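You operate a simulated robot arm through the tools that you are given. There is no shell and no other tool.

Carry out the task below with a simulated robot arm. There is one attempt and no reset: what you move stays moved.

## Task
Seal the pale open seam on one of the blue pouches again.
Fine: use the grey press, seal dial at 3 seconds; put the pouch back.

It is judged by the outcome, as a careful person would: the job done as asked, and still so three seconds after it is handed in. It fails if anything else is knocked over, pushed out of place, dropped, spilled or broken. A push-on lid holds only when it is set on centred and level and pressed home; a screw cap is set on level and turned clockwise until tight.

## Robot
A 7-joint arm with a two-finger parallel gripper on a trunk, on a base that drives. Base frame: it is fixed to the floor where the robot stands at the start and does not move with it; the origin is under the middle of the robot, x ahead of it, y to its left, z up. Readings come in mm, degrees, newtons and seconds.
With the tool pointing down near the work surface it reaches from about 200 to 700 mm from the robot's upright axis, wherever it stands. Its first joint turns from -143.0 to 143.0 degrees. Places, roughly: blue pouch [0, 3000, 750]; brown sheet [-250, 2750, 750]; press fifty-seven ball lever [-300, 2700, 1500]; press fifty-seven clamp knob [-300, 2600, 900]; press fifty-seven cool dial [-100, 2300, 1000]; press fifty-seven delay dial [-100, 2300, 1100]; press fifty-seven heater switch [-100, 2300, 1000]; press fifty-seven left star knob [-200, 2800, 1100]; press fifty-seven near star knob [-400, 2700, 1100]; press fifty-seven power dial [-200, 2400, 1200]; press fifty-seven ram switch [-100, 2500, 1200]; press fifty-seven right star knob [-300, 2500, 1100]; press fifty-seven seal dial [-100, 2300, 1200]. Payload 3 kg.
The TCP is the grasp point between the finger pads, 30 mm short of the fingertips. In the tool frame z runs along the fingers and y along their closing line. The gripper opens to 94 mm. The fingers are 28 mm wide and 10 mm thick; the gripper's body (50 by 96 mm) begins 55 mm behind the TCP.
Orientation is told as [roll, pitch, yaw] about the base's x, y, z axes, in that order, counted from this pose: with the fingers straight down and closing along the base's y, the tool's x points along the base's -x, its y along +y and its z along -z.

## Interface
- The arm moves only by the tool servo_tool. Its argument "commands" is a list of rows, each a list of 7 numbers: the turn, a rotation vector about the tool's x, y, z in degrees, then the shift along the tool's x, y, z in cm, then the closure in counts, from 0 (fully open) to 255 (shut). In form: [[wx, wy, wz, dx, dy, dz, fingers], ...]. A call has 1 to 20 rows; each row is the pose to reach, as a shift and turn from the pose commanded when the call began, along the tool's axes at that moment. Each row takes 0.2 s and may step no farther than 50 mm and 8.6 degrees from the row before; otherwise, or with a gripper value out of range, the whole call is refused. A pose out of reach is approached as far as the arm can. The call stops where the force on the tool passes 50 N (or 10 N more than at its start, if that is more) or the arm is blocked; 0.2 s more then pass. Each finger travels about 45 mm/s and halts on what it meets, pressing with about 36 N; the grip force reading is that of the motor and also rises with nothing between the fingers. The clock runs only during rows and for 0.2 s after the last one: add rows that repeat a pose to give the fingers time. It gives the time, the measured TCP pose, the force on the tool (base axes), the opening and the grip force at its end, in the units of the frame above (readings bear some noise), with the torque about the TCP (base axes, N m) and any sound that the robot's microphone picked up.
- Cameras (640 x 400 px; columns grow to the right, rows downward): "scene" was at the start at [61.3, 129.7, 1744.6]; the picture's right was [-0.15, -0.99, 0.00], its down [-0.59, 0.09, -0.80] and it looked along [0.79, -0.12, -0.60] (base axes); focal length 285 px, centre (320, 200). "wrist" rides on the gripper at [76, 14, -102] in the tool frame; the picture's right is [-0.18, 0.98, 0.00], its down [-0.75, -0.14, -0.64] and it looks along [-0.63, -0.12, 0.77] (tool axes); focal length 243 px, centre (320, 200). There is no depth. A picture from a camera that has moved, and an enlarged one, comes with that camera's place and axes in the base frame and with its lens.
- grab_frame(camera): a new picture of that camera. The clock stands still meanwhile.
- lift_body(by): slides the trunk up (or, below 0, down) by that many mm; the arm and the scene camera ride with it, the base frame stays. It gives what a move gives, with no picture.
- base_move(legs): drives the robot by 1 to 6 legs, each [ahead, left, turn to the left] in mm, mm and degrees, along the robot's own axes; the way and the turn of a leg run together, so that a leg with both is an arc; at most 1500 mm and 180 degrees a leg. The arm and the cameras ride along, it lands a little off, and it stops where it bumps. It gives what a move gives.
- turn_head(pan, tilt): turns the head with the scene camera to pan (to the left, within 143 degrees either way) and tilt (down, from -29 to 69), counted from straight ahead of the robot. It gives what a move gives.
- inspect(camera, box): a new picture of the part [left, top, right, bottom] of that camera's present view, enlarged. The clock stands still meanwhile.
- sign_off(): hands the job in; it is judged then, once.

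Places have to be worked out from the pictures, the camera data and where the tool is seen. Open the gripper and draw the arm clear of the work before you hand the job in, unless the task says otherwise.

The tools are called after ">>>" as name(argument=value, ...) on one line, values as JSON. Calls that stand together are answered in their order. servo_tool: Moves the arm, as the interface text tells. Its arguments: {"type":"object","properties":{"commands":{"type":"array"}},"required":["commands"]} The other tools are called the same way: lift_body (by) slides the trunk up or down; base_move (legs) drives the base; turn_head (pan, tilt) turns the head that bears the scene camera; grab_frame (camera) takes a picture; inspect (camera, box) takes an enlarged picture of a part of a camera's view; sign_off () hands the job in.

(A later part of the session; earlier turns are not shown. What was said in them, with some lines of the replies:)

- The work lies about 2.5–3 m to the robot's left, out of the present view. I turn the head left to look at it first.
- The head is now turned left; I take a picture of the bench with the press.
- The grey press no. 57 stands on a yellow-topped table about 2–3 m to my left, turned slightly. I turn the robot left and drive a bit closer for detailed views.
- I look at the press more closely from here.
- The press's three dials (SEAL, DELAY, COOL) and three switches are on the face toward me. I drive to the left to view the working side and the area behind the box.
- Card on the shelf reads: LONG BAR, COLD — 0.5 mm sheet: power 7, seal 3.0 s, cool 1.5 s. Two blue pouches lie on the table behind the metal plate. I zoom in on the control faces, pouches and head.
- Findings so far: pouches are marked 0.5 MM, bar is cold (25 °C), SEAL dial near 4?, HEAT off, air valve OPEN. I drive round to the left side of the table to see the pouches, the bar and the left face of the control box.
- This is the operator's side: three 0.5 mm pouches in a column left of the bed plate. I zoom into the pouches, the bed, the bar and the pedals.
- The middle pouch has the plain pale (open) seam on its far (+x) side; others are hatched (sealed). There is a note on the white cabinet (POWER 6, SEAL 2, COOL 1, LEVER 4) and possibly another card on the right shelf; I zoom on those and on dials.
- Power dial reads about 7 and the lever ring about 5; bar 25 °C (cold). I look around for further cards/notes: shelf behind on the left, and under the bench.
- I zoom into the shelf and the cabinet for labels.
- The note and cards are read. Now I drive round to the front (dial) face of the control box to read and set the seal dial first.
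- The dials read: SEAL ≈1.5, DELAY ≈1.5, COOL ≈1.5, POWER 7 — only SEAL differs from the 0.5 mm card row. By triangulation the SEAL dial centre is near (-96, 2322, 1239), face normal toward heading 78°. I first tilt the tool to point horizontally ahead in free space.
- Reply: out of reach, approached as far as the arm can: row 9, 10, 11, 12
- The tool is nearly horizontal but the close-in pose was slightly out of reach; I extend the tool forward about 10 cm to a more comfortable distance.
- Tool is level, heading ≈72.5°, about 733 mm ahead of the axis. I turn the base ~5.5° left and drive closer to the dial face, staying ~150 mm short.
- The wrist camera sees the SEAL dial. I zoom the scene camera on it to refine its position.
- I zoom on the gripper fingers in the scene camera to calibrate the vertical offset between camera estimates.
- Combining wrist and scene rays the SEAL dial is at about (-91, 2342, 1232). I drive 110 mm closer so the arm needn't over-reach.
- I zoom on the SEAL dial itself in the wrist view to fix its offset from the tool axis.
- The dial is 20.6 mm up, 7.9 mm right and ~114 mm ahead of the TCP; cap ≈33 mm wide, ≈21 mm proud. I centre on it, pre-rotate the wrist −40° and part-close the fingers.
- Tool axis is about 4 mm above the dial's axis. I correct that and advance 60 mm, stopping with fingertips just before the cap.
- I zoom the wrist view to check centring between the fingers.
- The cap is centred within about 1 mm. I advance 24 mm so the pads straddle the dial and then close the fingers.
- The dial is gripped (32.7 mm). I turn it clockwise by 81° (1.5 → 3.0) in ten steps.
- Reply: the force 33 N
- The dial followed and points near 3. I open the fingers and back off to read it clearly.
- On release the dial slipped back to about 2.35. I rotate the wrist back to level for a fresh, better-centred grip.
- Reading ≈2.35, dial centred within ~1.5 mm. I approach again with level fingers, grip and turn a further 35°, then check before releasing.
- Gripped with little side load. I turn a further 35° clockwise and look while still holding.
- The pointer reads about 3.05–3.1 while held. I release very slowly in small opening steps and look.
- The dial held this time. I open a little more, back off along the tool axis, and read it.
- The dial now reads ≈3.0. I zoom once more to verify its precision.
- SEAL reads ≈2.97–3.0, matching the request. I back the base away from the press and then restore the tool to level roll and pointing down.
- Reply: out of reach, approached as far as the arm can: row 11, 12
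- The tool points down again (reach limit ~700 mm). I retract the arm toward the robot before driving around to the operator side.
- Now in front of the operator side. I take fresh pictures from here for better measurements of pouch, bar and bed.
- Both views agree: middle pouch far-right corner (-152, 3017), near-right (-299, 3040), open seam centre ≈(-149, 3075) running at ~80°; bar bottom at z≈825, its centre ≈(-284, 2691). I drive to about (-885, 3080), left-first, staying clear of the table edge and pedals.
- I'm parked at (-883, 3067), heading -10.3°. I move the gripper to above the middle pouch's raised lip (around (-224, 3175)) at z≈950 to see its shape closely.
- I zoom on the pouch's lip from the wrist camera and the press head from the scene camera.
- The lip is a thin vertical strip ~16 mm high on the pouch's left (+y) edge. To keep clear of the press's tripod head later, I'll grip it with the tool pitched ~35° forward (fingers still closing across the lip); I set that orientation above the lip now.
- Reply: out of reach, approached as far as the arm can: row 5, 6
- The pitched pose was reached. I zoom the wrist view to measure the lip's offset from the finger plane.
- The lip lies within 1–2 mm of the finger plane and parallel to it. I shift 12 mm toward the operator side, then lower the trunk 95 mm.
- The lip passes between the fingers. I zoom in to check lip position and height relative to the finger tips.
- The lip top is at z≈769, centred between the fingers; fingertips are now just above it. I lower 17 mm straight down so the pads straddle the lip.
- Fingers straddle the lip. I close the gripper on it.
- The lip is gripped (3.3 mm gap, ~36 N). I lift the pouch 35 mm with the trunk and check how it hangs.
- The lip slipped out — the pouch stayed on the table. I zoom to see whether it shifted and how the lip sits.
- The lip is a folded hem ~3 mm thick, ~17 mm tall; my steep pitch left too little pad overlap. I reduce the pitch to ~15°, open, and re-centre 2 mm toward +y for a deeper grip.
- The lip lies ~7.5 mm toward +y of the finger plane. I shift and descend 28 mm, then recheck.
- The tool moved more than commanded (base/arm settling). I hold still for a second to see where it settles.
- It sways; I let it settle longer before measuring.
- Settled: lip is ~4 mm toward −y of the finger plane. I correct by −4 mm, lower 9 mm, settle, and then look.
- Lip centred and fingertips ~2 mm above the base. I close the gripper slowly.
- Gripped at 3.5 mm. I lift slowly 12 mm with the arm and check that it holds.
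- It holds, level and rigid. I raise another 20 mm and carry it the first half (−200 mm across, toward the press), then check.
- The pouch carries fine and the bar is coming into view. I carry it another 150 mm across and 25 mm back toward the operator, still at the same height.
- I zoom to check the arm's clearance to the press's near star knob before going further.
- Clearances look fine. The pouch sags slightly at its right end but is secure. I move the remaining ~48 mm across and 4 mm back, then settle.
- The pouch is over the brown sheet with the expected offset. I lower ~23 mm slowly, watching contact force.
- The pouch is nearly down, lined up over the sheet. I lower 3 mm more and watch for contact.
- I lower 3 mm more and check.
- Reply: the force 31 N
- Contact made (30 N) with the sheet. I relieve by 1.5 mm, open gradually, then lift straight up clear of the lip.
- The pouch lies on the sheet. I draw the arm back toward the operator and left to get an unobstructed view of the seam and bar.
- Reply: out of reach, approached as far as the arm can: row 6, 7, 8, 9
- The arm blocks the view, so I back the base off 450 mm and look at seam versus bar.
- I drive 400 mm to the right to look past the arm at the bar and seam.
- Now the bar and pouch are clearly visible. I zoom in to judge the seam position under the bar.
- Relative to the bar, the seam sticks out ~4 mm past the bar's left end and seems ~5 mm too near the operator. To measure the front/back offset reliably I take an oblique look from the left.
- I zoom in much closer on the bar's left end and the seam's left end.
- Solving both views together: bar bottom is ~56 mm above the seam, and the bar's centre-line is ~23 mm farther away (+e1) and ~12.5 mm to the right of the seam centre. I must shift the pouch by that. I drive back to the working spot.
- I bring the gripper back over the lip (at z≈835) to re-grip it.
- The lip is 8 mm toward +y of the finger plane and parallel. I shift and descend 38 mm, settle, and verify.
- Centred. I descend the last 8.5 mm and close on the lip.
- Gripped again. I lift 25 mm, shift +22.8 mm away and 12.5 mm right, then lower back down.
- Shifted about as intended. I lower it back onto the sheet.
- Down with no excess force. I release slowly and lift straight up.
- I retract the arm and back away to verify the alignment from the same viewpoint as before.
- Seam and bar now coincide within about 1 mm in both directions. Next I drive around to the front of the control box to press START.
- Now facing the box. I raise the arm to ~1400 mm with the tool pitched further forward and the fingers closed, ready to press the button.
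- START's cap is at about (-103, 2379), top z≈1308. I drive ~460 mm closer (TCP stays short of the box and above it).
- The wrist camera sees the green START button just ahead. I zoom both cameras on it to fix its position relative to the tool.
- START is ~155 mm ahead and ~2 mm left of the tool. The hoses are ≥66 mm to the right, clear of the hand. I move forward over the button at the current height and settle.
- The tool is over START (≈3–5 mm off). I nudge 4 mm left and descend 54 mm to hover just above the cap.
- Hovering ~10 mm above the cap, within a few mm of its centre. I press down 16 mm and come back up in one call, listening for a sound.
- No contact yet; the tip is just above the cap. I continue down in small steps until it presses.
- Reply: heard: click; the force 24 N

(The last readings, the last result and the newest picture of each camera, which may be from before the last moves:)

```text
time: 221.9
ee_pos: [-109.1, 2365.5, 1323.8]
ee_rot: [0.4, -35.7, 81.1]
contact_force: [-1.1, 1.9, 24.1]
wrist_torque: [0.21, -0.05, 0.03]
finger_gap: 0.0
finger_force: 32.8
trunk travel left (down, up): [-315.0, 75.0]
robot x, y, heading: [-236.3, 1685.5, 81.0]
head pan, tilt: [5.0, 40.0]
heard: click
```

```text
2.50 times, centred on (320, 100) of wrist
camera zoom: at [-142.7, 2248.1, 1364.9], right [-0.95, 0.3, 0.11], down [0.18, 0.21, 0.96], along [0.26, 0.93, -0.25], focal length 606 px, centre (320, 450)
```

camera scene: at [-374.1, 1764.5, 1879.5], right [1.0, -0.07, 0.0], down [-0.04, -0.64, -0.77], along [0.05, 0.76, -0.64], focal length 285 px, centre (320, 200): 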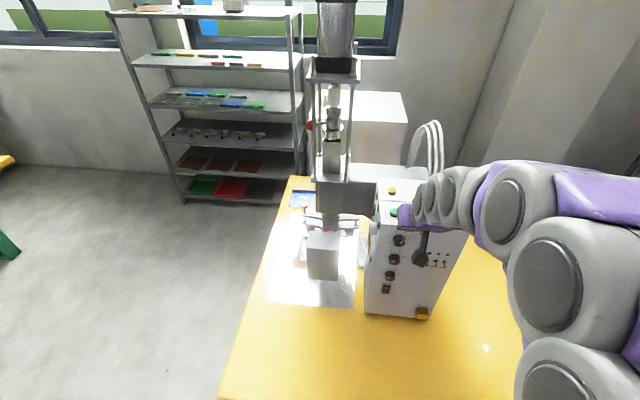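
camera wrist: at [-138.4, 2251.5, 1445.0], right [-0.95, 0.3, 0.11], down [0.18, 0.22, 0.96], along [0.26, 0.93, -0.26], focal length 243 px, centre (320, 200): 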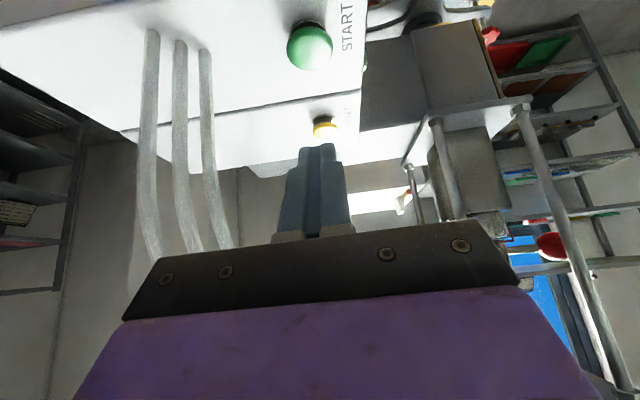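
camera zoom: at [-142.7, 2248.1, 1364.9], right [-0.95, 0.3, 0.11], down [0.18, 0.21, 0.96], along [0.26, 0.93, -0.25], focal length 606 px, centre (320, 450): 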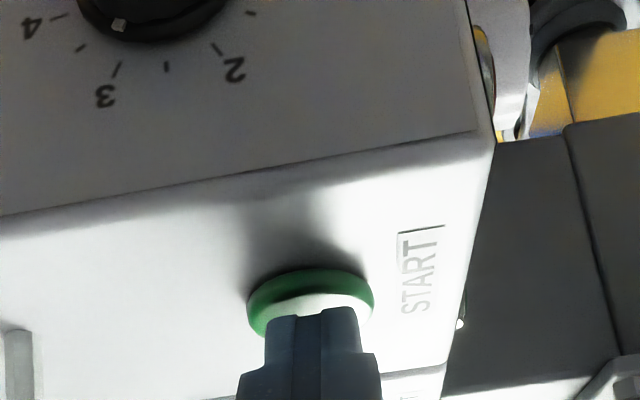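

A click was heard — START registered. I lift off the button and look at the press state.

>>> servo_tool(commands=[[0, 0, 0, -1.15, 0, -1.63, 255], [0, 0, 0, -2.6, 0, -3.67, 255]])

>>> grab_frame(camera="scene")

>>> inspect(camera="scene", box=[280, 180, 380, 300])

>>> inspect(camera="scene", box=[300, 0, 380, 60])

```text
time: 222.5
ee_pos: [-109.4, 2362.5, 1364.9]
ee_rot: [0.4, -35.1, 81.1]
contact_force: [-0.5, 0.4, 0.4]
wrist_torque: [-0.05, 0.04, 0.0]
finger_gap: 0.0
finger_force: 33.4
trunk travel left (down, up): [-315.0, 75.0]
robot x, y, heading: [-243.7, 1681.7, 81.0]
head pan, tilt: [5.0, 40.0]
```

```text
taken
camera scene: at [-373.6, 1764.6, 1879.4], right [1.0, -0.07, 0.0], down [-0.04, -0.64, -0.77], along [0.05, 0.76, -0.64], focal length 285 px, centre (320, 200)
```

scene: 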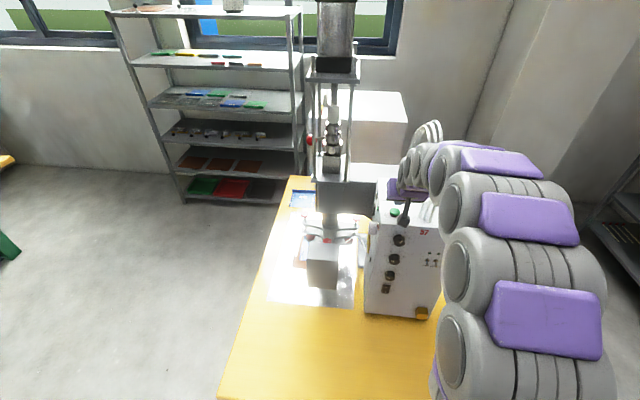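

```text
3.33 times, centred on (330, 240) of scene
camera zoom: at [-373.6, 1764.6, 1879.4], right [1.0, -0.07, 0.0], down [-0.04, -0.64, -0.77], along [0.05, 0.76, -0.64], focal length 951 px, centre (287, 67)
```

zoom: 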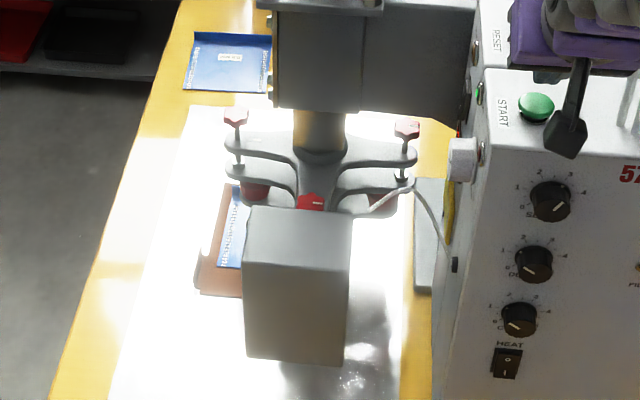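

```text
6.67 times, centred on (340, 30) of scene
camera zoom: at [-373.6, 1764.6, 1879.4], right [1.0, -0.07, 0.0], down [-0.04, -0.64, -0.77], along [0.05, 0.76, -0.64], focal length 1903 px, centre (187, 1333)
```

zoom: 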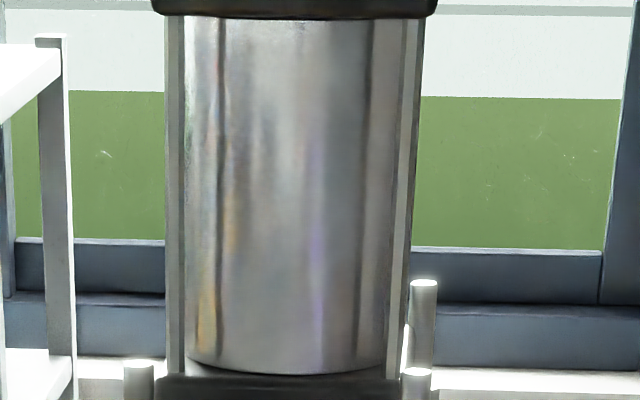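

The ram has come down — the cycle is running. I let time pass in steps and listen/look.

>>> servo_tool(commands=[[0, 0, 0, 0, 0, 0, 255], [0, 0, 0, 0, 0, 0, 255], [0, 0, 0, 0, 0, 0, 255], [0, 0, 0, 0, 0, 0, 255], [0, 0, 0, 0, 0, 0, 255], [0, 0, 0, 0, 0, 0, 255], [0, 0, 0, 0, 0, 0, 255], [0, 0, 0, 0, 0, 0, 255]])

>>> inspect(camera="scene", box=[300, 180, 420, 300])

```text
time: 224.3
ee_pos: [-108.2, 2365.5, 1366.5]
ee_rot: [0.3, -35.2, 81.1]
contact_force: [-0.4, -0.9, 0.1]
wrist_torque: [0.02, -0.01, 0.04]
finger_gap: 0.0
finger_force: 33.3
trunk travel left (down, up): [-315.0, 75.0]
robot x, y, heading: [-235.2, 1684.7, 81.1]
head pan, tilt: [5.0, 40.0]
```

```text
3.33 times, centred on (360, 240) of scene
camera zoom: at [-373.9, 1766.3, 1879.4], right [1.0, -0.07, 0.0], down [-0.04, -0.64, -0.76], along [0.05, 0.76, -0.64], focal length 951 px, centre (187, 67)
```

zoom: 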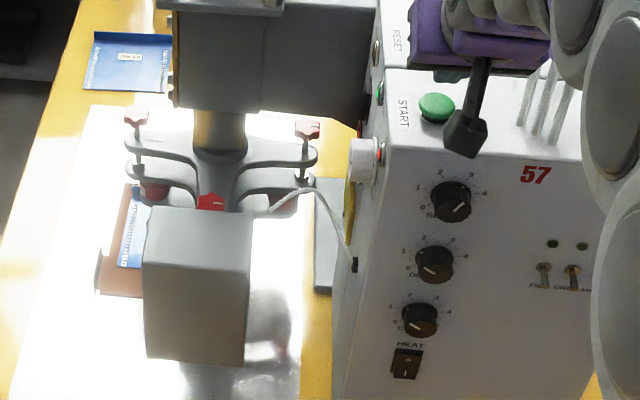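

I zoom on the HF lamp and the SEAL dial.

>>> inspect(camera="scene", box=[350, 195, 406, 265])

>>> servo_tool(commands=[[0, 0, 0, 0, 0, 0, 255], [0, 0, 0, 0, 0, 0, 255], [0, 0, 0, 0, 0, 0, 255], [0, 0, 0, 0, 0, 0, 255], [0, 0, 0, 0, 0, 0, 255], [0, 0, 0, 0, 0, 0, 255], [0, 0, 0, 0, 0, 0, 255], [0, 0, 0, 0, 0, 0, 255]])

>>> inspect(camera="scene", box=[350, 195, 406, 265])

>>> servo_tool(commands=[[0, 0, 0, 0, 0, 0, 255], [0, 0, 0, 0, 0, 0, 255], [0, 0, 0, 0, 0, 0, 255], [0, 0, 0, 0, 0, 0, 255], [0, 0, 0, 0, 0, 0, 255], [0, 0, 0, 0, 0, 0, 255], [0, 0, 0, 0, 0, 0, 255], [0, 0, 0, 0, 0, 0, 255], [0, 0, 0, 0, 0, 0, 255], [0, 0, 0, 0, 0, 0, 255]])

>>> inspect(camera="scene", box=[300, 180, 420, 300])

```text
5.71 times, centred on (378, 230) of scene
camera zoom: at [-373.9, 1766.3, 1879.4], right [1.0, -0.07, 0.0], down [-0.04, -0.64, -0.76], along [0.05, 0.76, -0.64], focal length 1631 px, centre (-11, 29)
```

zoom: 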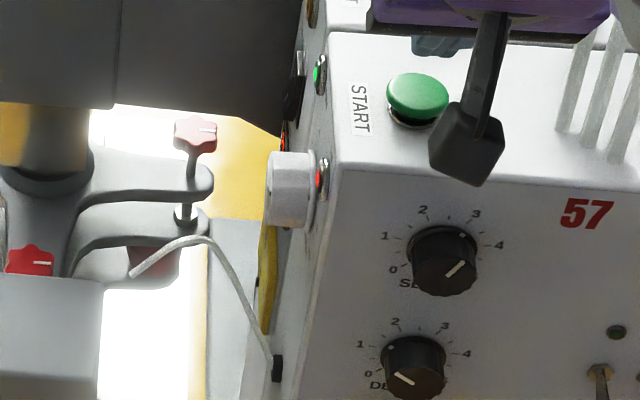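

```text
time: 226.1
ee_pos: [-108.8, 2365.6, 1367.0]
ee_rot: [0.3, -35.3, 81.1]
contact_force: [-1.0, 0.1, 0.5]
wrist_torque: [-0.01, 0.01, -0.03]
finger_gap: 0.2
finger_force: 33.4
trunk travel left (down, up): [-315.0, 75.0]
robot x, y, heading: [-234.9, 1684.4, 81.1]
head pan, tilt: [5.0, 40.0]
```

```text
5.71 times, centred on (378, 230) of scene
camera zoom: at [-373.8, 1766.3, 1879.4], right [1.0, -0.07, 0.0], down [-0.04, -0.64, -0.76], along [0.05, 0.76, -0.64], focal length 1631 px, centre (-11, 29)
```

zoom: 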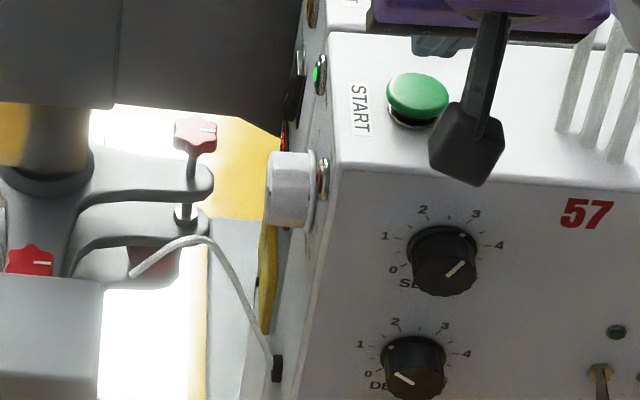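

```text
time: 228.3
ee_pos: [-108.6, 2364.7, 1365.8]
ee_rot: [0.3, -35.3, 81.2]
contact_force: [0.3, 0.3, 0.5]
wrist_torque: [-0.01, 0.03, 0.03]
finger_gap: 0.0
finger_force: 33.2
trunk travel left (down, up): [-315.0, 75.0]
robot x, y, heading: [-237.1, 1683.4, 80.9]
head pan, tilt: [5.0, 40.0]
```

```text
3.33 times, centred on (360, 240) of scene
camera zoom: at [-373.8, 1766.4, 1879.4], right [1.0, -0.07, 0.0], down [-0.04, -0.64, -0.76], along [0.05, 0.76, -0.64], focal length 951 px, centre (187, 67)
```

zoom: 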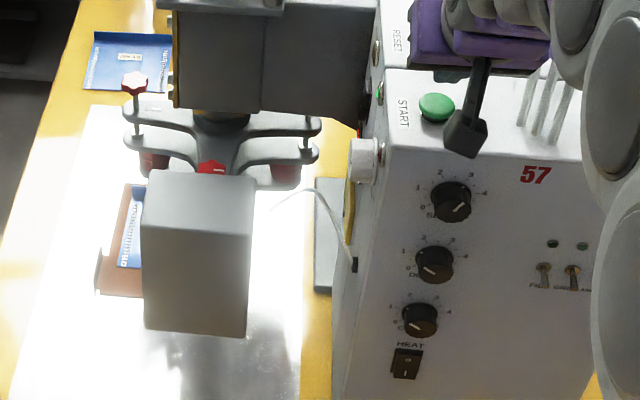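

HF lamp came on and went off, and the head is up again: the cycle is complete. I back the base off and return the arm to the carrying posture.

>>> base_move(legs=[[-480, 0, 0]])

>>> servo_tool(commands=[[0, 2.5, 0, 2.3, 0, 3.3, 230], [0, 5, 0, 4.6, 0, 5.5, 200], [0, 7.5, 0, 7.5, 0, 7.5, 200], [0, 10, 0, 10.5, 0, 9.5, 200], [0, 12.5, 0, 13.5, 0, 11.5, 200], [0, 15, 0, 16.5, 0, 13.5, 200], [0, 17.5, 0, 19.5, 0, 15.5, 200], [0, 20, 0, 22, 0, 17.5, 200], [0, 20, 0, 24, 0, 19.0, 200], [0, 20, 0, 24, 0, 19.0, 200], [0, 20, 0, 24, 0, 19.0, 200]])

```text
time: 231.1
ee_pos: [-183.0, 1896.6, 1367.0]
ee_rot: [0.3, -35.2, 81.0]
contact_force: [-0.4, 0.7, 1.2]
wrist_torque: [0.0, 0.0, 0.01]
finger_gap: 0.0
finger_force: 32.8
trunk travel left (down, up): [-315.0, 75.0]
robot x, y, heading: [-311.6, 1214.2, 81.2]
head pan, tilt: [5.0, 40.0]
```

```text
time: 233.5
ee_pos: [-196.7, 1810.8, 1072.6]
ee_rot: [0.3, -15.3, 81.1]
contact_force: [-0.1, -0.4, -0.2]
wrist_torque: [-0.03, -0.02, 0.0]
finger_gap: 20.0
finger_force: 0.0
trunk travel left (down, up): [-315.0, 75.0]
robot x, y, heading: [-314.2, 1216.7, 81.0]
head pan, tilt: [5.0, 40.0]
```

I pull the arm in, lower the trunk again, and drive back to the operator side.

>>> servo_tool(commands=[[0, 0, 0, 4, 0, -1.1, 200], [0, 0, 0, 8, 0, -2.1, 200], [0, 0, 0, 12, 0, -3.2, 200], [0, 0, 0, 15.4, 0, -4.2, 200], [0, 0, 0, 15.4, 0, -4.2, 200]])

>>> base_move(legs=[[0, 0, -91.5], [-1450, 0, 0], [0, 1280, 0]])

>>> lift_body(by=-200)

>>> turn_head(pan=0, tilt=33)

>>> grab_frame(camera="scene")

```text
time: 234.7
ee_pos: [-221.4, 1653.5, 1073.1]
ee_rot: [0.4, -15.4, 81.0]
contact_force: [0.4, -0.3, 0.0]
wrist_torque: [-0.01, 0.02, 0.0]
finger_gap: 20.4
finger_force: 0.0
trunk travel left (down, up): [-315.0, 75.0]
robot x, y, heading: [-312.0, 1220.3, 80.9]
head pan, tilt: [5.0, 40.0]
```

```text
time: 251.7
ee_pos: [-1112.0, 2601.9, 1072.9]
ee_rot: [0.4, -15.4, -8.8]
contact_force: [-0.6, -0.9, -0.5]
wrist_torque: [0.02, -0.03, -0.01]
finger_gap: 20.6
finger_force: 0.1
trunk travel left (down, up): [-315.0, 75.0]
robot x, y, heading: [-1545.5, 2696.9, -8.8]
head pan, tilt: [5.0, 40.0]
```

```text
time: 253.9
ee_pos: [-1113.5, 2607.6, 873.4]
ee_rot: [0.3, -15.5, -8.7]
contact_force: [-0.1, 0.2, -0.6]
wrist_torque: [-0.04, 0.06, 0.0]
finger_gap: 20.5
finger_force: 0.1
trunk travel left (down, up): [-115.0, 275.0]
robot x, y, heading: [-1546.7, 2694.6, -9.0]
head pan, tilt: [5.0, 40.0]
```

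```text
time: 254.6
ee_pos: [-1113.3, 2606.3, 874.0]
ee_rot: [0.3, -15.5, -8.7]
contact_force: [0.2, -0.1, 0.1]
wrist_torque: [-0.01, 0.0, -0.01]
finger_gap: 20.3
finger_force: 0.0
trunk travel left (down, up): [-115.0, 275.0]
robot x, y, heading: [-1545.1, 2692.8, -9.4]
head pan, tilt: [0.0, 33.0]
```

```text
taken
camera scene: at [-1463.5, 2824.9, 1690.0], right [-0.15, -0.99, 0.0], down [-0.54, 0.08, -0.84], along [0.83, -0.13, -0.55], focal length 285 px, centre (320, 200)
```

scene: 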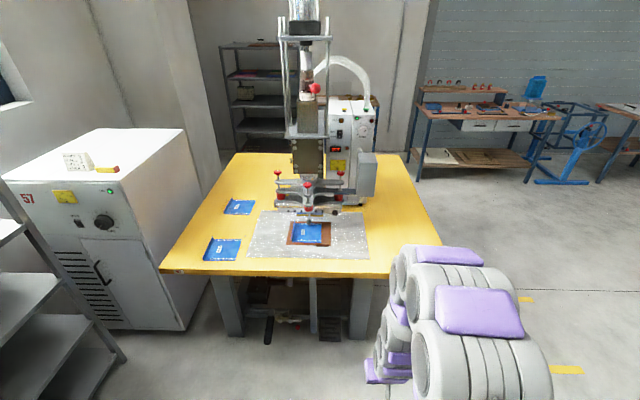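

I zoom on the pouch's seam, the control lamps and the dials to verify the result.

>>> inspect(camera="scene", box=[275, 205, 347, 250])

>>> inspect(camera="scene", box=[318, 90, 382, 180])

>>> inspect(camera="scene", box=[290, 215, 330, 240])

```text
8.89 times, centred on (311, 228) of scene
camera zoom: at [-1463.5, 2824.9, 1690.0], right [-0.15, -0.99, 0.0], down [-0.54, 0.08, -0.84], along [0.83, -0.13, -0.55], focal length 2537 px, centre (400, -44)
```

zoom: 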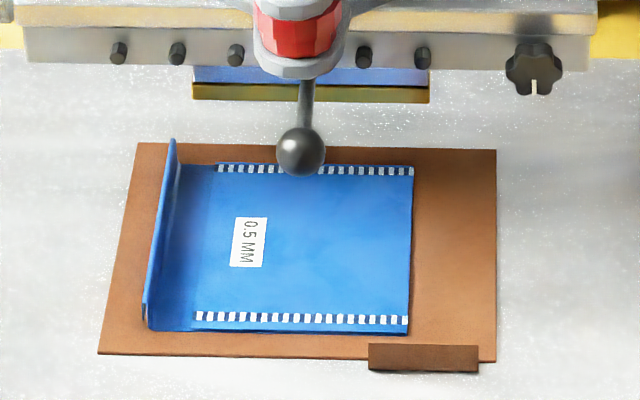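

```text
4.44 times, centred on (350, 135) of scene
camera zoom: at [-1463.5, 2824.9, 1690.0], right [-0.15, -0.99, 0.0], down [-0.54, 0.08, -0.84], along [0.83, -0.13, -0.55], focal length 1268 px, centre (187, 489)
```

zoom: 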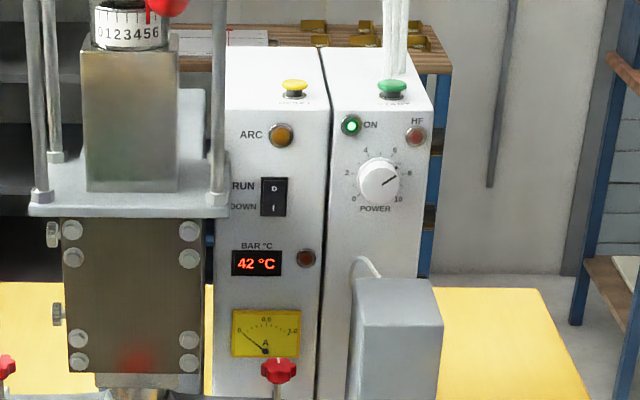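

```text
16.00 times, centred on (310, 228) of scene
camera zoom: at [-1463.5, 2824.9, 1690.0], right [-0.15, -0.99, 0.0], down [-0.54, 0.08, -0.84], along [0.83, -0.13, -0.55], focal length 4566 px, centre (480, -240)
```

zoom: 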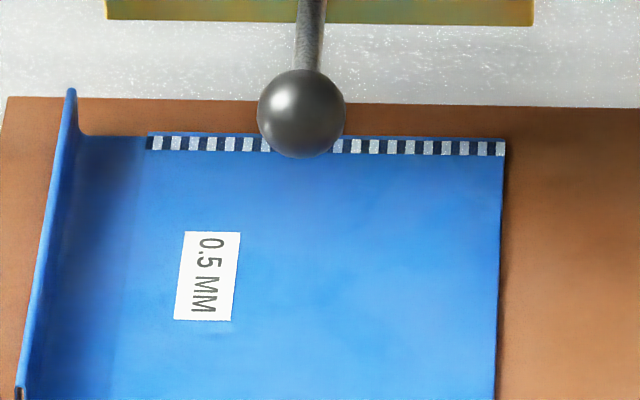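

The formerly pale seam is now hatched like the others — sealed. I drive back to the working spot to fetch the pouch and put it back.

>>> base_move(legs=[[0, 415, -1.5], [590, 0, 0]])

>>> turn_head(pan=0, tilt=50)

>>> grab_frame(camera="wrist")

>>> grab_frame(camera="scene")

```text
time: 260.0
ee_pos: [-467.9, 2886.7, 872.5]
ee_rot: [0.1, -15.4, -10.4]
contact_force: [-0.4, -0.6, 0.6]
wrist_torque: [-0.01, 0.0, -0.02]
finger_gap: 20.4
finger_force: 0.0
trunk travel left (down, up): [-115.0, 275.0]
robot x, y, heading: [-900.7, 2986.9, -10.2]
head pan, tilt: [0.0, 33.0]
```

```text
time: 260.8
ee_pos: [-469.8, 2884.6, 874.1]
ee_rot: [0.2, -15.5, -10.3]
contact_force: [0.0, 0.6, -0.8]
wrist_torque: [0.0, 0.01, -0.01]
finger_gap: 20.3
finger_force: 0.0
trunk travel left (down, up): [-115.0, 275.0]
robot x, y, heading: [-901.8, 2981.7, -10.6]
head pan, tilt: [0.0, 50.0]
```

```text
taken
camera wrist: at [-567.7, 2917.6, 954.0], right [0.35, 0.94, 0.05], down [0.52, -0.24, 0.82], along [0.78, -0.26, -0.57], focal length 243 px, centre (320, 200)
```

wrist: 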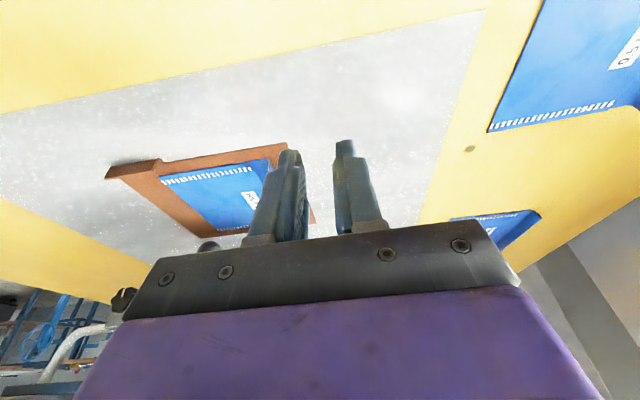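

```text
taken
camera scene: at [-824.6, 3115.4, 1665.2], right [-0.18, -0.98, 0.0], down [-0.75, 0.14, -0.64], along [0.63, -0.12, -0.77], focal length 285 px, centre (320, 200)
```

scene: 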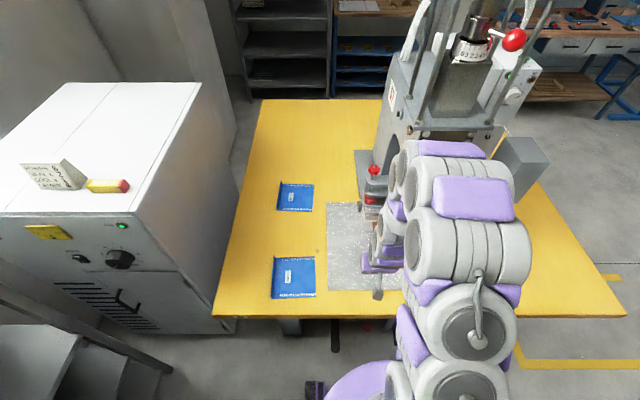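

I shift the base ~75 mm left so the return position stays comfortably in reach.

>>> base_move(legs=[[5, 75, 0]])

>>> grab_frame(camera="wrist")

```text
time: 261.9
ee_pos: [-456.8, 2917.5, 872.2]
ee_rot: [2.2, -15.5, -11.2]
contact_force: [0.0, -2.8, 0.5]
wrist_torque: [0.12, -0.04, 0.03]
finger_gap: 20.0
finger_force: 0.0
trunk travel left (down, up): [-115.0, 275.0]
robot x, y, heading: [-881.4, 3047.8, -10.5]
head pan, tilt: [0.0, 50.0]
```

```text
taken
camera wrist: at [-555.3, 2948.2, 952.9], right [0.35, 0.93, 0.09], down [0.51, -0.27, 0.81], along [0.78, -0.24, -0.57], focal length 243 px, centre (320, 200)
```

wrist: 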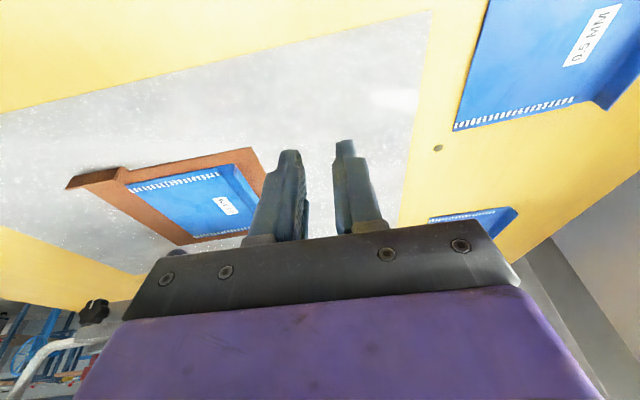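

I let the arm settle, then read the pose.

>>> servo_tool(commands=[[0, 0, 0, 0, 0, 0, 135], [0, 0, 0, 0, 0, 0, 135], [0, 0, 0, 0, 0, 0, 135], [0, 0, 0, 0, 0, 0, 135], [0, 0, 0, 0, 0, 0, 135], [0, 0, 0, 0, 0, 0, 135], [0, 0, 0, 0, 0, 0, 135]])

```text
time: 263.5
ee_pos: [-457.4, 2919.6, 872.9]
ee_rot: [1.7, -15.6, -11.3]
contact_force: [-0.3, -0.1, -1.0]
wrist_torque: [0.03, -0.04, -0.01]
finger_gap: 44.4
finger_force: 0.0
trunk travel left (down, up): [-115.0, 275.0]
robot x, y, heading: [-884.4, 3042.9, -10.2]
head pan, tilt: [0.0, 50.0]
```

The arm re-latched slightly rotated after the base shift. I correct the small roll/yaw and move above the pouch's lip.

>>> servo_tool(commands=[[0.3, 0, -0.2, -1.95, -2.1, 1.0, 135], [0.6, 0, -0.4, -3.9, -4.2, 2.2, 135], [0.9, 0, -0.6, -5.85, -6.3, 3.5, 135], [1.2, 0, -0.75, -7.8, -8.4, 4.9, 135], [1.46, 0, -0.87, -9.74, -10.53, 6.3, 135], [1.46, 0, -0.87, -9.74, -10.53, 6.3, 135], [1.46, 0, -0.87, -9.74, -10.53, 6.3, 135], [1.46, 0, -0.87, -9.74, -10.53, 6.3, 135], [1.46, 0, -0.87, -9.74, -10.53, 6.3, 135], [1.46, 0, -0.87, -9.74, -10.53, 6.3, 135]])

>>> grab_frame(camera="wrist")

>>> inspect(camera="wrist", box=[150, 0, 390, 200])

```text
time: 265.7
ee_pos: [-366.0, 2812.5, 836.4]
ee_rot: [-0.9, -15.5, -9.8]
contact_force: [-0.9, -0.4, 0.7]
wrist_torque: [0.0, 0.0, 0.01]
finger_gap: 44.2
finger_force: 0.0
trunk travel left (down, up): [-115.0, 275.0]
robot x, y, heading: [-886.9, 3044.9, -10.1]
head pan, tilt: [0.0, 50.0]
```

```text
taken
camera wrist: at [-464.3, 2846.5, 916.7], right [0.35, 0.94, 0.03], down [0.52, -0.22, 0.82], along [0.78, -0.27, -0.57], focal length 243 px, centre (320, 200)
```

wrist: 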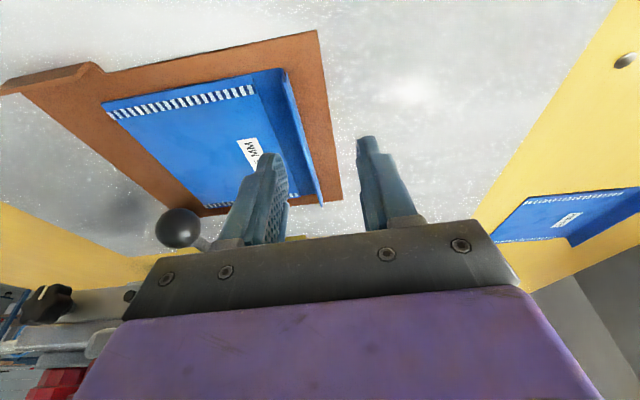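

```text
2.00 times, centred on (270, 100) of wrist
camera zoom: at [-464.3, 2846.5, 916.7], right [0.35, 0.94, 0.03], down [0.52, -0.22, 0.82], along [0.78, -0.27, -0.57], focal length 485 px, centre (420, 400)
```

zoom: 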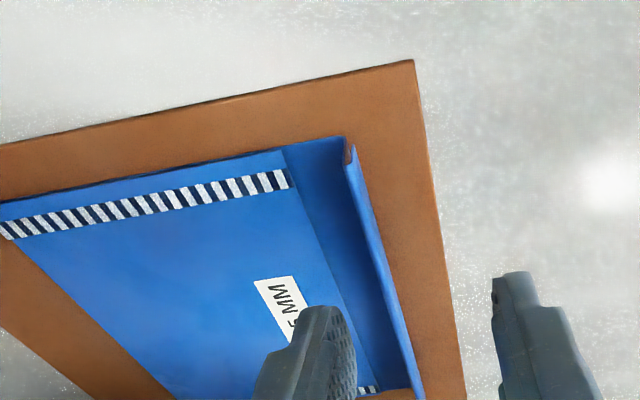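

I let it settle again and measure the lip offset.

>>> servo_tool(commands=[[0, 0, 0, 0, 0, 0, 135], [0, 0, 0, 0, 0, 0, 135], [0, 0, 0, 0, 0, 0, 135], [0, 0, 0, 0, 0, 0, 135], [0, 0, 0, 0, 0, 0, 135], [0, 0, 0, 0, 0, 0, 135], [0, 0, 0, 0, 0, 0, 135], [0, 0, 0, 0, 0, 0, 135]])

>>> inspect(camera="wrist", box=[150, 0, 390, 200])

```text
time: 267.5
ee_pos: [-367.7, 2810.3, 836.2]
ee_rot: [-0.9, -15.6, -9.9]
contact_force: [0.1, -0.7, -0.6]
wrist_torque: [0.01, -0.01, 0.03]
finger_gap: 44.0
finger_force: 0.0
trunk travel left (down, up): [-115.0, 275.0]
robot x, y, heading: [-885.7, 3046.6, -10.3]
head pan, tilt: [0.0, 50.0]
```

```text
2.00 times, centred on (270, 100) of wrist
camera zoom: at [-464.6, 2844.5, 916.5], right [0.35, 0.94, 0.04], down [0.52, -0.22, 0.82], along [0.78, -0.27, -0.57], focal length 485 px, centre (420, 400)
```

zoom: 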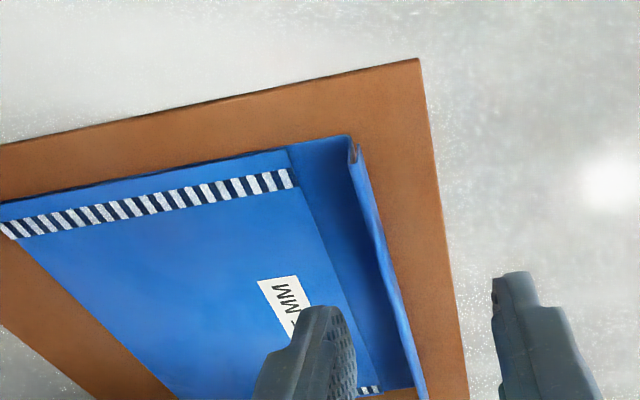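

Lip is ~12 mm to −y. I correct the small tilt, shift −12 mm, descend 38 mm and settle.

>>> servo_tool(commands=[[-0.4, 0, 0.25, 0, -0.6, 0, 135], [-0.77, 0, 0.48, 0, -1.2, 0, 135], [-0.77, 0, 0.48, 0.35, -1.2, 1.2, 135], [-0.77, 0, 0.48, 0.68, -1.2, 2.4, 135], [-0.77, 0, 0.48, 1.02, -1.2, 3.66, 135], [-0.77, 0, 0.48, 1.02, -1.2, 3.66, 135], [-0.77, 0, 0.48, 1.02, -1.2, 3.66, 135], [-0.77, 0, 0.48, 1.02, -1.2, 3.66, 135], [-0.77, 0, 0.48, 1.02, -1.2, 3.66, 135], [-0.77, 0, 0.48, 1.02, -1.2, 3.66, 135], [-0.77, 0, 0.48, 1.02, -1.2, 3.66, 135], [-0.77, 0, 0.48, 1.02, -1.2, 3.66, 135]])

>>> inspect(camera="wrist", box=[190, 20, 430, 220])

```text
time: 270.1
ee_pos: [-367.7, 2801.5, 799.3]
ee_rot: [0.0, -15.6, -10.4]
contact_force: [-0.5, 0.2, 0.3]
wrist_torque: [0.01, 0.01, 0.02]
finger_gap: 44.2
finger_force: 0.1
trunk travel left (down, up): [-115.0, 275.0]
robot x, y, heading: [-887.1, 3045.3, -10.3]
head pan, tilt: [0.0, 50.0]
```

```text
2.00 times, centred on (310, 120) of wrist
camera zoom: at [-466.5, 2835.4, 880.1], right [0.35, 0.93, 0.05], down [0.52, -0.24, 0.82], along [0.78, -0.26, -0.57], focal length 485 px, centre (340, 360)
```

zoom: 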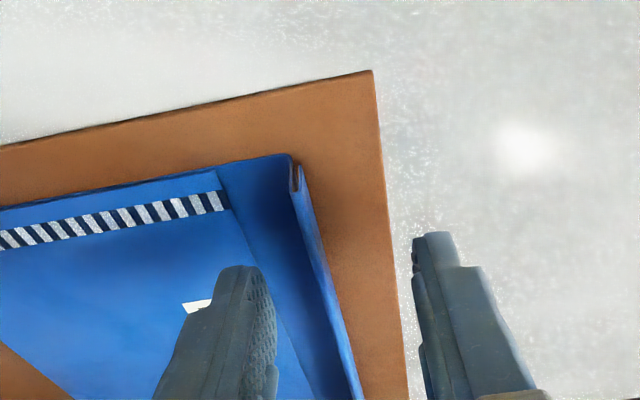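

Another −5 mm, then lower 10.5 mm, settle and close.

>>> servo_tool(commands=[[0, 0, 0, 0, -0.25, 0, 135], [0, 0, 0, 0, -0.48, 0, 135], [0, 0, 0, 0.14, -0.48, 0.5, 135], [0, 0, 0, 0.28, -0.48, 1.01, 135], [0, 0, 0, 0.28, -0.48, 1.01, 135], [0, 0, 0, 0.28, -0.48, 1.01, 135], [0, 0, 0, 0.28, -0.48, 1.01, 135], [0, 0, 0, 0.28, -0.48, 1.01, 135], [0, 0, 0, 0.28, -0.48, 1.01, 135]])

>>> inspect(camera="wrist", box=[190, 20, 430, 220])

```text
time: 272.1
ee_pos: [-367.8, 2799.4, 790.3]
ee_rot: [0.0, -15.6, -10.4]
contact_force: [-0.1, 0.5, 0.1]
wrist_torque: [0.02, 0.01, 0.02]
finger_gap: 44.4
finger_force: 0.1
trunk travel left (down, up): [-115.0, 275.0]
robot x, y, heading: [-884.7, 3047.4, -10.7]
head pan, tilt: [0.0, 50.0]
```

```text
2.00 times, centred on (310, 120) of wrist
camera zoom: at [-466.1, 2831.6, 870.1], right [0.35, 0.93, 0.05], down [0.52, -0.24, 0.82], along [0.78, -0.26, -0.57], focal length 485 px, centre (340, 360)
```

zoom: 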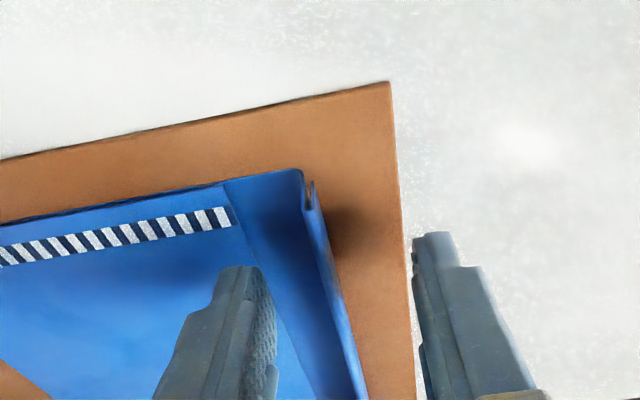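

Within 2 mm. I fine-adjust and close on the lip.

>>> servo_tool(commands=[[0, 0, 0, 0.04, -0.17, 0.15, 135], [0, 0, 0, 0.04, -0.17, 0.15, 135], [0, 0, 0, 0.04, -0.17, 0.15, 180], [0, 0, 0, 0.04, -0.17, 0.15, 215], [0, 0, 0, 0.04, -0.17, 0.15, 240], [0, 0, 0, 0.04, -0.17, 0.15, 255], [0, 0, 0, 0.04, -0.17, 0.15, 255], [0, 0, 0, 0.04, -0.17, 0.15, 255]])

>>> servo_tool(commands=[[0, 0, 0, -0.13, 0, -0.48, 255], [0, 0, 0, -0.27, 0, -0.96, 255], [0, 0, 0, -0.54, 0, -1.93, 255], [0, 0, 0, -0.81, 0, -2.9, 255], [0, 0, 0, -0.81, 0, -2.9, 255]])

>>> grab_frame(camera="wrist")

```text
time: 273.9
ee_pos: [-368.8, 2797.0, 787.9]
ee_rot: [0.0, -15.7, -10.3]
contact_force: [0.5, 0.2, -0.5]
wrist_torque: [0.01, -0.03, 0.01]
finger_gap: 3.5
finger_force: 35.8
trunk travel left (down, up): [-115.0, 275.0]
robot x, y, heading: [-889.2, 3044.9, -10.4]
head pan, tilt: [0.0, 50.0]
```

```text
time: 275.1
ee_pos: [-368.5, 2797.3, 819.3]
ee_rot: [0.1, -15.6, -10.4]
contact_force: [0.3, 0.2, -1.1]
wrist_torque: [0.02, 0.03, 0.03]
finger_gap: 3.6
finger_force: 36.2
trunk travel left (down, up): [-115.0, 275.0]
robot x, y, heading: [-886.3, 3047.6, -10.3]
head pan, tilt: [0.0, 50.0]
```

```text
taken
camera wrist: at [-466.3, 2830.5, 898.5], right [0.35, 0.93, 0.05], down [0.52, -0.24, 0.82], along [0.78, -0.26, -0.57], focal length 243 px, centre (320, 200)
```

wrist: 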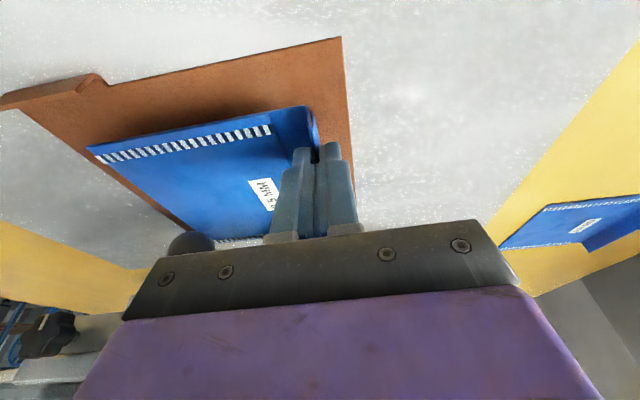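

Pouch is held and lifted 31 mm. I carry it back along the reverse path: +409 mm across and +43 mm away, then settle above its old place.

>>> servo_tool(commands=[[0, 0, 0, 0, 2, 0, 255], [0, 0, 0, 0, 5, 0, 255], [0, 0, 0, 0, 8, 0, 255], [0, 0, 0, 0, 11, 0, 255], [0, 0, 0, 0, 14, 0, 255], [0, 0, 0, -0.8, 17, 0.22, 255], [0, 0, 0, -1.6, 20, 0.45, 255], [0, 0, 0, -2.4, 23, 0.68, 255], [0, 0, 0, -3.2, 26, 0.9, 255], [0, 0, 0, -4.2, 29, 1.17, 255], [0, 0, 0, -4.2, 32, 1.17, 255], [0, 0, 0, -4.2, 35, 1.17, 255], [0, 0, 0, -4.2, 38, 1.17, 255], [0, 0, 0, -4.2, 40.9, 1.17, 255], [0, 0, 0, -4.2, 40.9, 1.17, 255], [0, 0, 0, -4.2, 40.9, 1.17, 255], [0, 0, 0, -4.2, 40.9, 1.17, 255], [0, 0, 0, -4.2, 40.9, 1.17, 255], [0, 0, 0, -4.2, 40.9, 1.17, 255], [0, 0, 0, -4.2, 40.9, 1.17, 255]])

>>> grab_frame(camera="wrist")

>>> grab_frame(camera="scene")

```text
time: 279.3
ee_pos: [-251.8, 3193.0, 818.9]
ee_rot: [-0.1, -15.5, -10.4]
contact_force: [0.4, -0.2, -0.5]
wrist_torque: [0.02, 0.05, -0.01]
finger_gap: 3.2
finger_force: 35.9
trunk travel left (down, up): [-115.0, 275.0]
robot x, y, heading: [-884.1, 3048.0, -10.5]
head pan, tilt: [0.0, 50.0]
```

```text
taken
camera wrist: at [-349.6, 3226.4, 898.8], right [0.35, 0.93, 0.05], down [0.52, -0.24, 0.82], along [0.78, -0.26, -0.57], focal length 243 px, centre (320, 200)
```

wrist: 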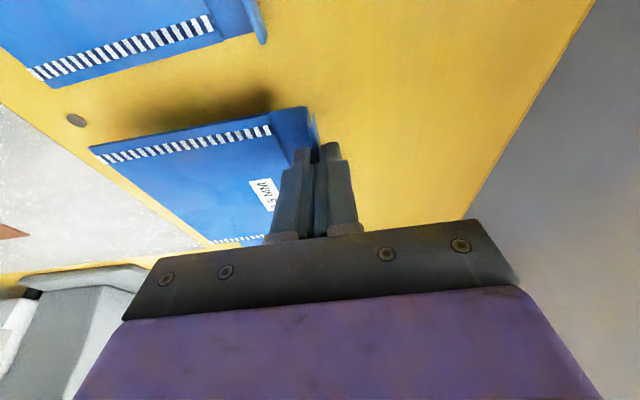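

```text
taken
camera scene: at [-806.9, 3178.7, 1664.9], right [-0.18, -0.98, 0.0], down [-0.76, 0.14, -0.64], along [0.63, -0.12, -0.77], focal length 285 px, centre (320, 200)
```

scene: 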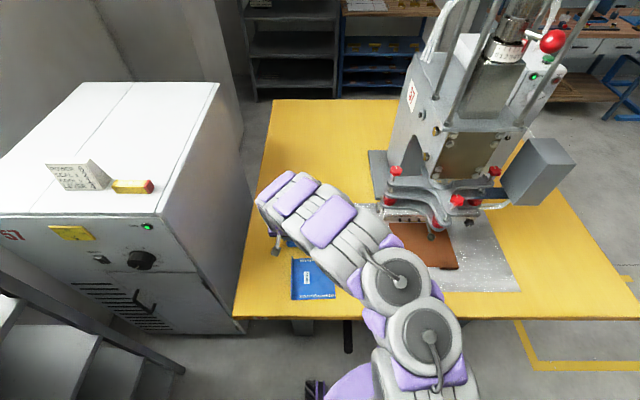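

Near-pouch reference shows I'm ~3 mm too far left. I correct that and lower onto the table slowly.

>>> servo_tool(commands=[[0, 0, 0, 0, -0.3, 0, 255], [0, 0, 0, 0, -0.3, 0, 255], [0, 0, 0, 0.15, -0.3, 0.52, 255], [0, 0, 0, 0.29, -0.3, 1.04, 255], [0, 0, 0, 0.43, -0.3, 1.56, 255], [0, 0, 0, 0.58, -0.3, 2.08, 255], [0, 0, 0, 0.72, -0.3, 2.6, 255], [0, 0, 0, 0.8, -0.3, 2.86, 255], [0, 0, 0, 0.8, -0.3, 2.86, 255], [0, 0, 0, 0.8, -0.3, 2.86, 255], [0, 0, 0, 0.8, -0.3, 2.86, 255]])

>>> inspect(camera="wrist", box=[60, 0, 380, 220])

```text
time: 281.7
ee_pos: [-252.1, 3190.1, 788.4]
ee_rot: [-0.1, -15.6, -10.4]
contact_force: [-0.3, 0.3, -0.2]
wrist_torque: [0.02, 0.02, 0.01]
finger_gap: 3.4
finger_force: 36.2
trunk travel left (down, up): [-115.0, 275.0]
robot x, y, heading: [-884.1, 3046.2, -10.4]
head pan, tilt: [0.0, 50.0]
```

```text
1.82 times, centred on (220, 110) of wrist
camera zoom: at [-349.8, 3223.5, 868.8], right [0.35, 0.93, 0.05], down [0.52, -0.24, 0.82], along [0.78, -0.26, -0.57], focal length 441 px, centre (502, 364)
```

zoom: 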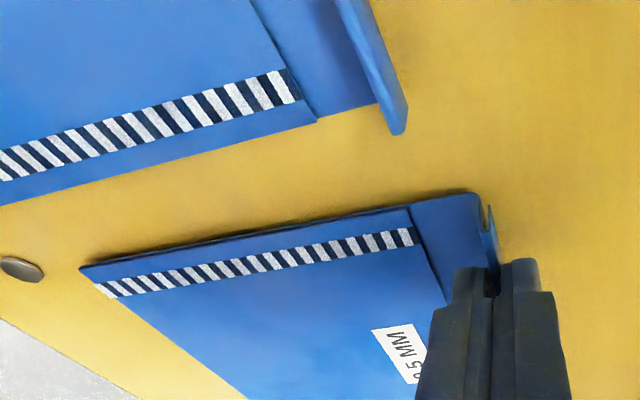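

It matches the original grip pose within ~1 mm. I lower the last 2.5 mm and release slowly, then lift off.

>>> servo_tool(commands=[[0, 0, 0, 0.04, 0, 0.13, 255], [0, 0, 0, 0.07, 0, 0.25, 255], [0, 0, 0, 0.07, 0, 0.25, 255], [0, 0, 0, 0.07, 0, 0.25, 240], [0, 0, 0, 0.07, 0, 0.25, 230], [0, 0, 0, 0.07, 0, 0.25, 220], [0, 0, 0, 0.07, 0, 0.25, 210], [0, 0, 0, 0.07, 0, 0.25, 200], [0, 0, 0, 0.07, 0, 0.25, 200], [0, 0, 0, -0.2, 0, -0.7, 200], [0, 0, 0, -0.5, 0, -1.7, 200], [0, 0, 0, -0.9, 0, -3.2, 200], [0, 0, 0, -1.4, 0, -5.0, 200], [0, 0, 0, -2.0, 0, -7.0, 200], [0, 0, 0, -2.0, 0, -7.0, 200], [0, 0, 0, -2.0, 0, -7.0, 200]])

>>> grab_frame(camera="wrist")

```text
time: 285.1
ee_pos: [-251.5, 3191.5, 861.3]
ee_rot: [0.0, -15.6, -10.4]
contact_force: [-0.2, 0.0, 0.7]
wrist_torque: [0.02, -0.01, 0.04]
finger_gap: 20.3
finger_force: 0.1
trunk travel left (down, up): [-115.0, 275.0]
robot x, y, heading: [-880.9, 3046.1, -10.2]
head pan, tilt: [0.0, 50.0]
```

```text
taken
camera wrist: at [-349.0, 3224.8, 941.4], right [0.35, 0.94, 0.05], down [0.52, -0.24, 0.82], along [0.78, -0.26, -0.57], focal length 243 px, centre (320, 200)
```

wrist: 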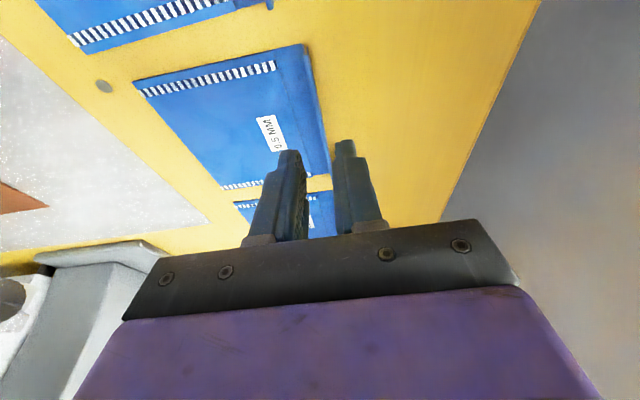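

The pouch is back. I raise and retract the arm, then back the base off to compare with the original layout.

>>> lift_body(by=120)

>>> servo_tool(commands=[[0, 0, 0, 4, 0, -1.1, 150], [0, 0, 0, 8, 0, -2.2, 100], [0, 0, 0, 12, 0, -3.3, 50], [0, 0, 0, 16, 0, -4.4, 0], [0, 0, 0, 19, 0, -5.3, 0], [0, 0, 0, 19, 0, -5.3, 0]])

>>> base_move(legs=[[-450, 0, 0], [0, -240, 0]])

>>> turn_head(pan=3, tilt=35)

>>> grab_frame(camera="scene")

```text
time: 286.6
ee_pos: [-250.4, 3191.6, 981.5]
ee_rot: [-0.1, -15.6, -10.2]
contact_force: [0.2, 0.2, 0.1]
wrist_torque: [-0.02, 0.01, 0.0]
finger_gap: 20.3
finger_force: 0.2
trunk travel left (down, up): [-235.0, 155.0]
robot x, y, heading: [-883.2, 3048.1, -10.6]
head pan, tilt: [0.0, 50.0]
```

```text
time: 288.0
ee_pos: [-443.3, 3227.9, 983.3]
ee_rot: [-0.1, -15.7, -10.3]
contact_force: [-0.2, -0.2, 0.6]
wrist_torque: [0.0, -0.03, 0.01]
finger_gap: 94.1
finger_force: 0.2
trunk travel left (down, up): [-235.0, 155.0]
robot x, y, heading: [-883.5, 3045.9, -10.5]
head pan, tilt: [0.0, 50.0]
```

```text
time: 292.1
ee_pos: [-943.8, 3087.3, 981.8]
ee_rot: [-0.5, -15.8, -9.4]
contact_force: [-0.1, -0.4, -0.2]
wrist_torque: [0.01, 0.03, 0.02]
finger_gap: 94.1
finger_force: 0.0
trunk travel left (down, up): [-235.0, 155.0]
robot x, y, heading: [-1385.7, 2894.8, -9.7]
head pan, tilt: [0.0, 50.0]
```

```text
time: 292.9
ee_pos: [-946.2, 3083.3, 982.2]
ee_rot: [-0.2, -15.7, -9.6]
contact_force: [-0.3, 0.1, 0.5]
wrist_torque: [0.04, 0.0, -0.02]
finger_gap: 93.9
finger_force: 0.1
trunk travel left (down, up): [-235.0, 155.0]
robot x, y, heading: [-1383.5, 2893.6, -9.8]
head pan, tilt: [3.0, 35.0]
```

```text
taken
camera scene: at [-1298.7, 3031.0, 1806.7], right [-0.12, -0.99, 0.0], down [-0.57, 0.07, -0.82], along [0.81, -0.1, -0.58], focal length 285 px, centre (320, 200)
```

scene: 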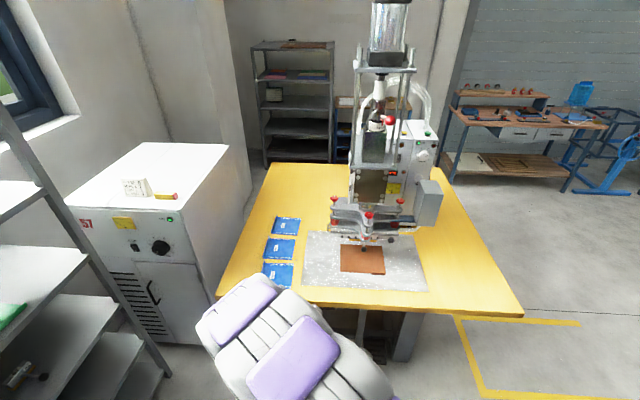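

The arm hides nothing important now; I zoom on the pouches, the bed and the dials to compare with the initial layout.

>>> inspect(camera="scene", box=[240, 205, 336, 285])

>>> inspect(camera="scene", box=[300, 190, 440, 300])

>>> inspect(camera="scene", box=[360, 90, 456, 210])

```text
5.00 times, centred on (288, 245) of scene
camera zoom: at [-1298.7, 3031.0, 1806.7], right [-0.12, -0.99, 0.0], down [-0.57, 0.07, -0.82], along [0.81, -0.1, -0.58], focal length 1427 px, centre (480, -25)
```

zoom: 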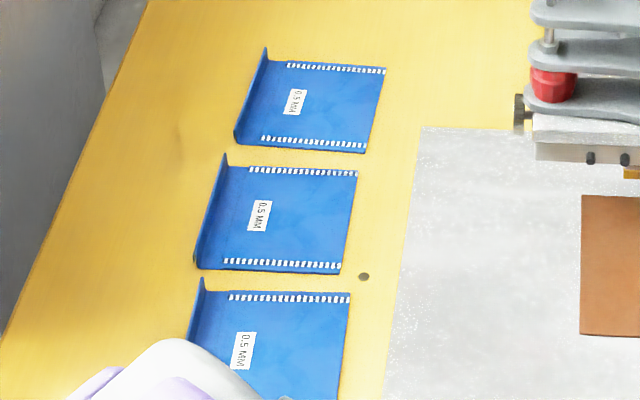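

```text
3.64 times, centred on (370, 245) of scene
camera zoom: at [-1298.7, 3031.0, 1806.7], right [-0.12, -0.99, 0.0], down [-0.57, 0.07, -0.82], along [0.81, -0.1, -0.58], focal length 1038 px, centre (138, 36)
```

zoom: 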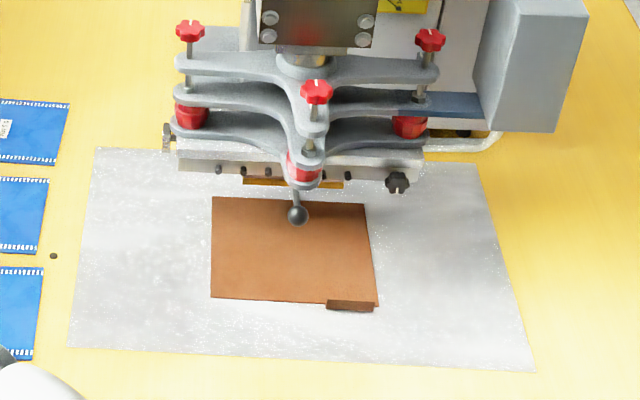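

```text
3.33 times, centred on (408, 150) of scene
camera zoom: at [-1298.7, 3031.0, 1806.7], right [-0.12, -0.99, 0.0], down [-0.57, 0.07, -0.82], along [0.81, -0.1, -0.58], focal length 951 px, centre (27, 367)
```

zoom: 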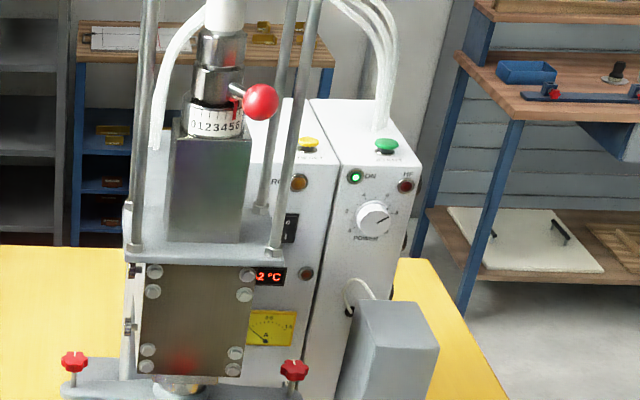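

All three pouches now show hatched (sealed) seams. The mended one is back between its neighbours, about 6 mm from its original spot. The SEAL dial is at ~3, the brown sheet and controls are undisturbed, and the arm is clear with the gripper open, so I hand the job in.

>>> sign_off()

```text
The job is handed in.
```

The open seam on the middle blue pouch is sealed again. It now shows the same hatched pattern as the other pouches, and the pouch is back in its place on the table.

- **Press setting:** I turned the seal dial on the grey press (no. 57) from about 1.5 to 3 seconds; my readings came out between 2.95 and 3.0. Power (7), cool (1.5 s) and heat (off) already matched the card's 0.5 mm row, which is what the pouch is marked, so I left them alone.
- **Cycle:** I pressed START once. The HF light came on and went off, and the head rose again. I saw no arc warning afterwards.
- **Putting back:** The pouch sits about 6 mm left of where it started, still in line between the other two and not touching them.

I saw nothing knocked over or pushed out of place; the nearest pouch was partly hidden by the arm in the final check, but its visible edge had not moved. The gripper is open and the arm is clear of the table.
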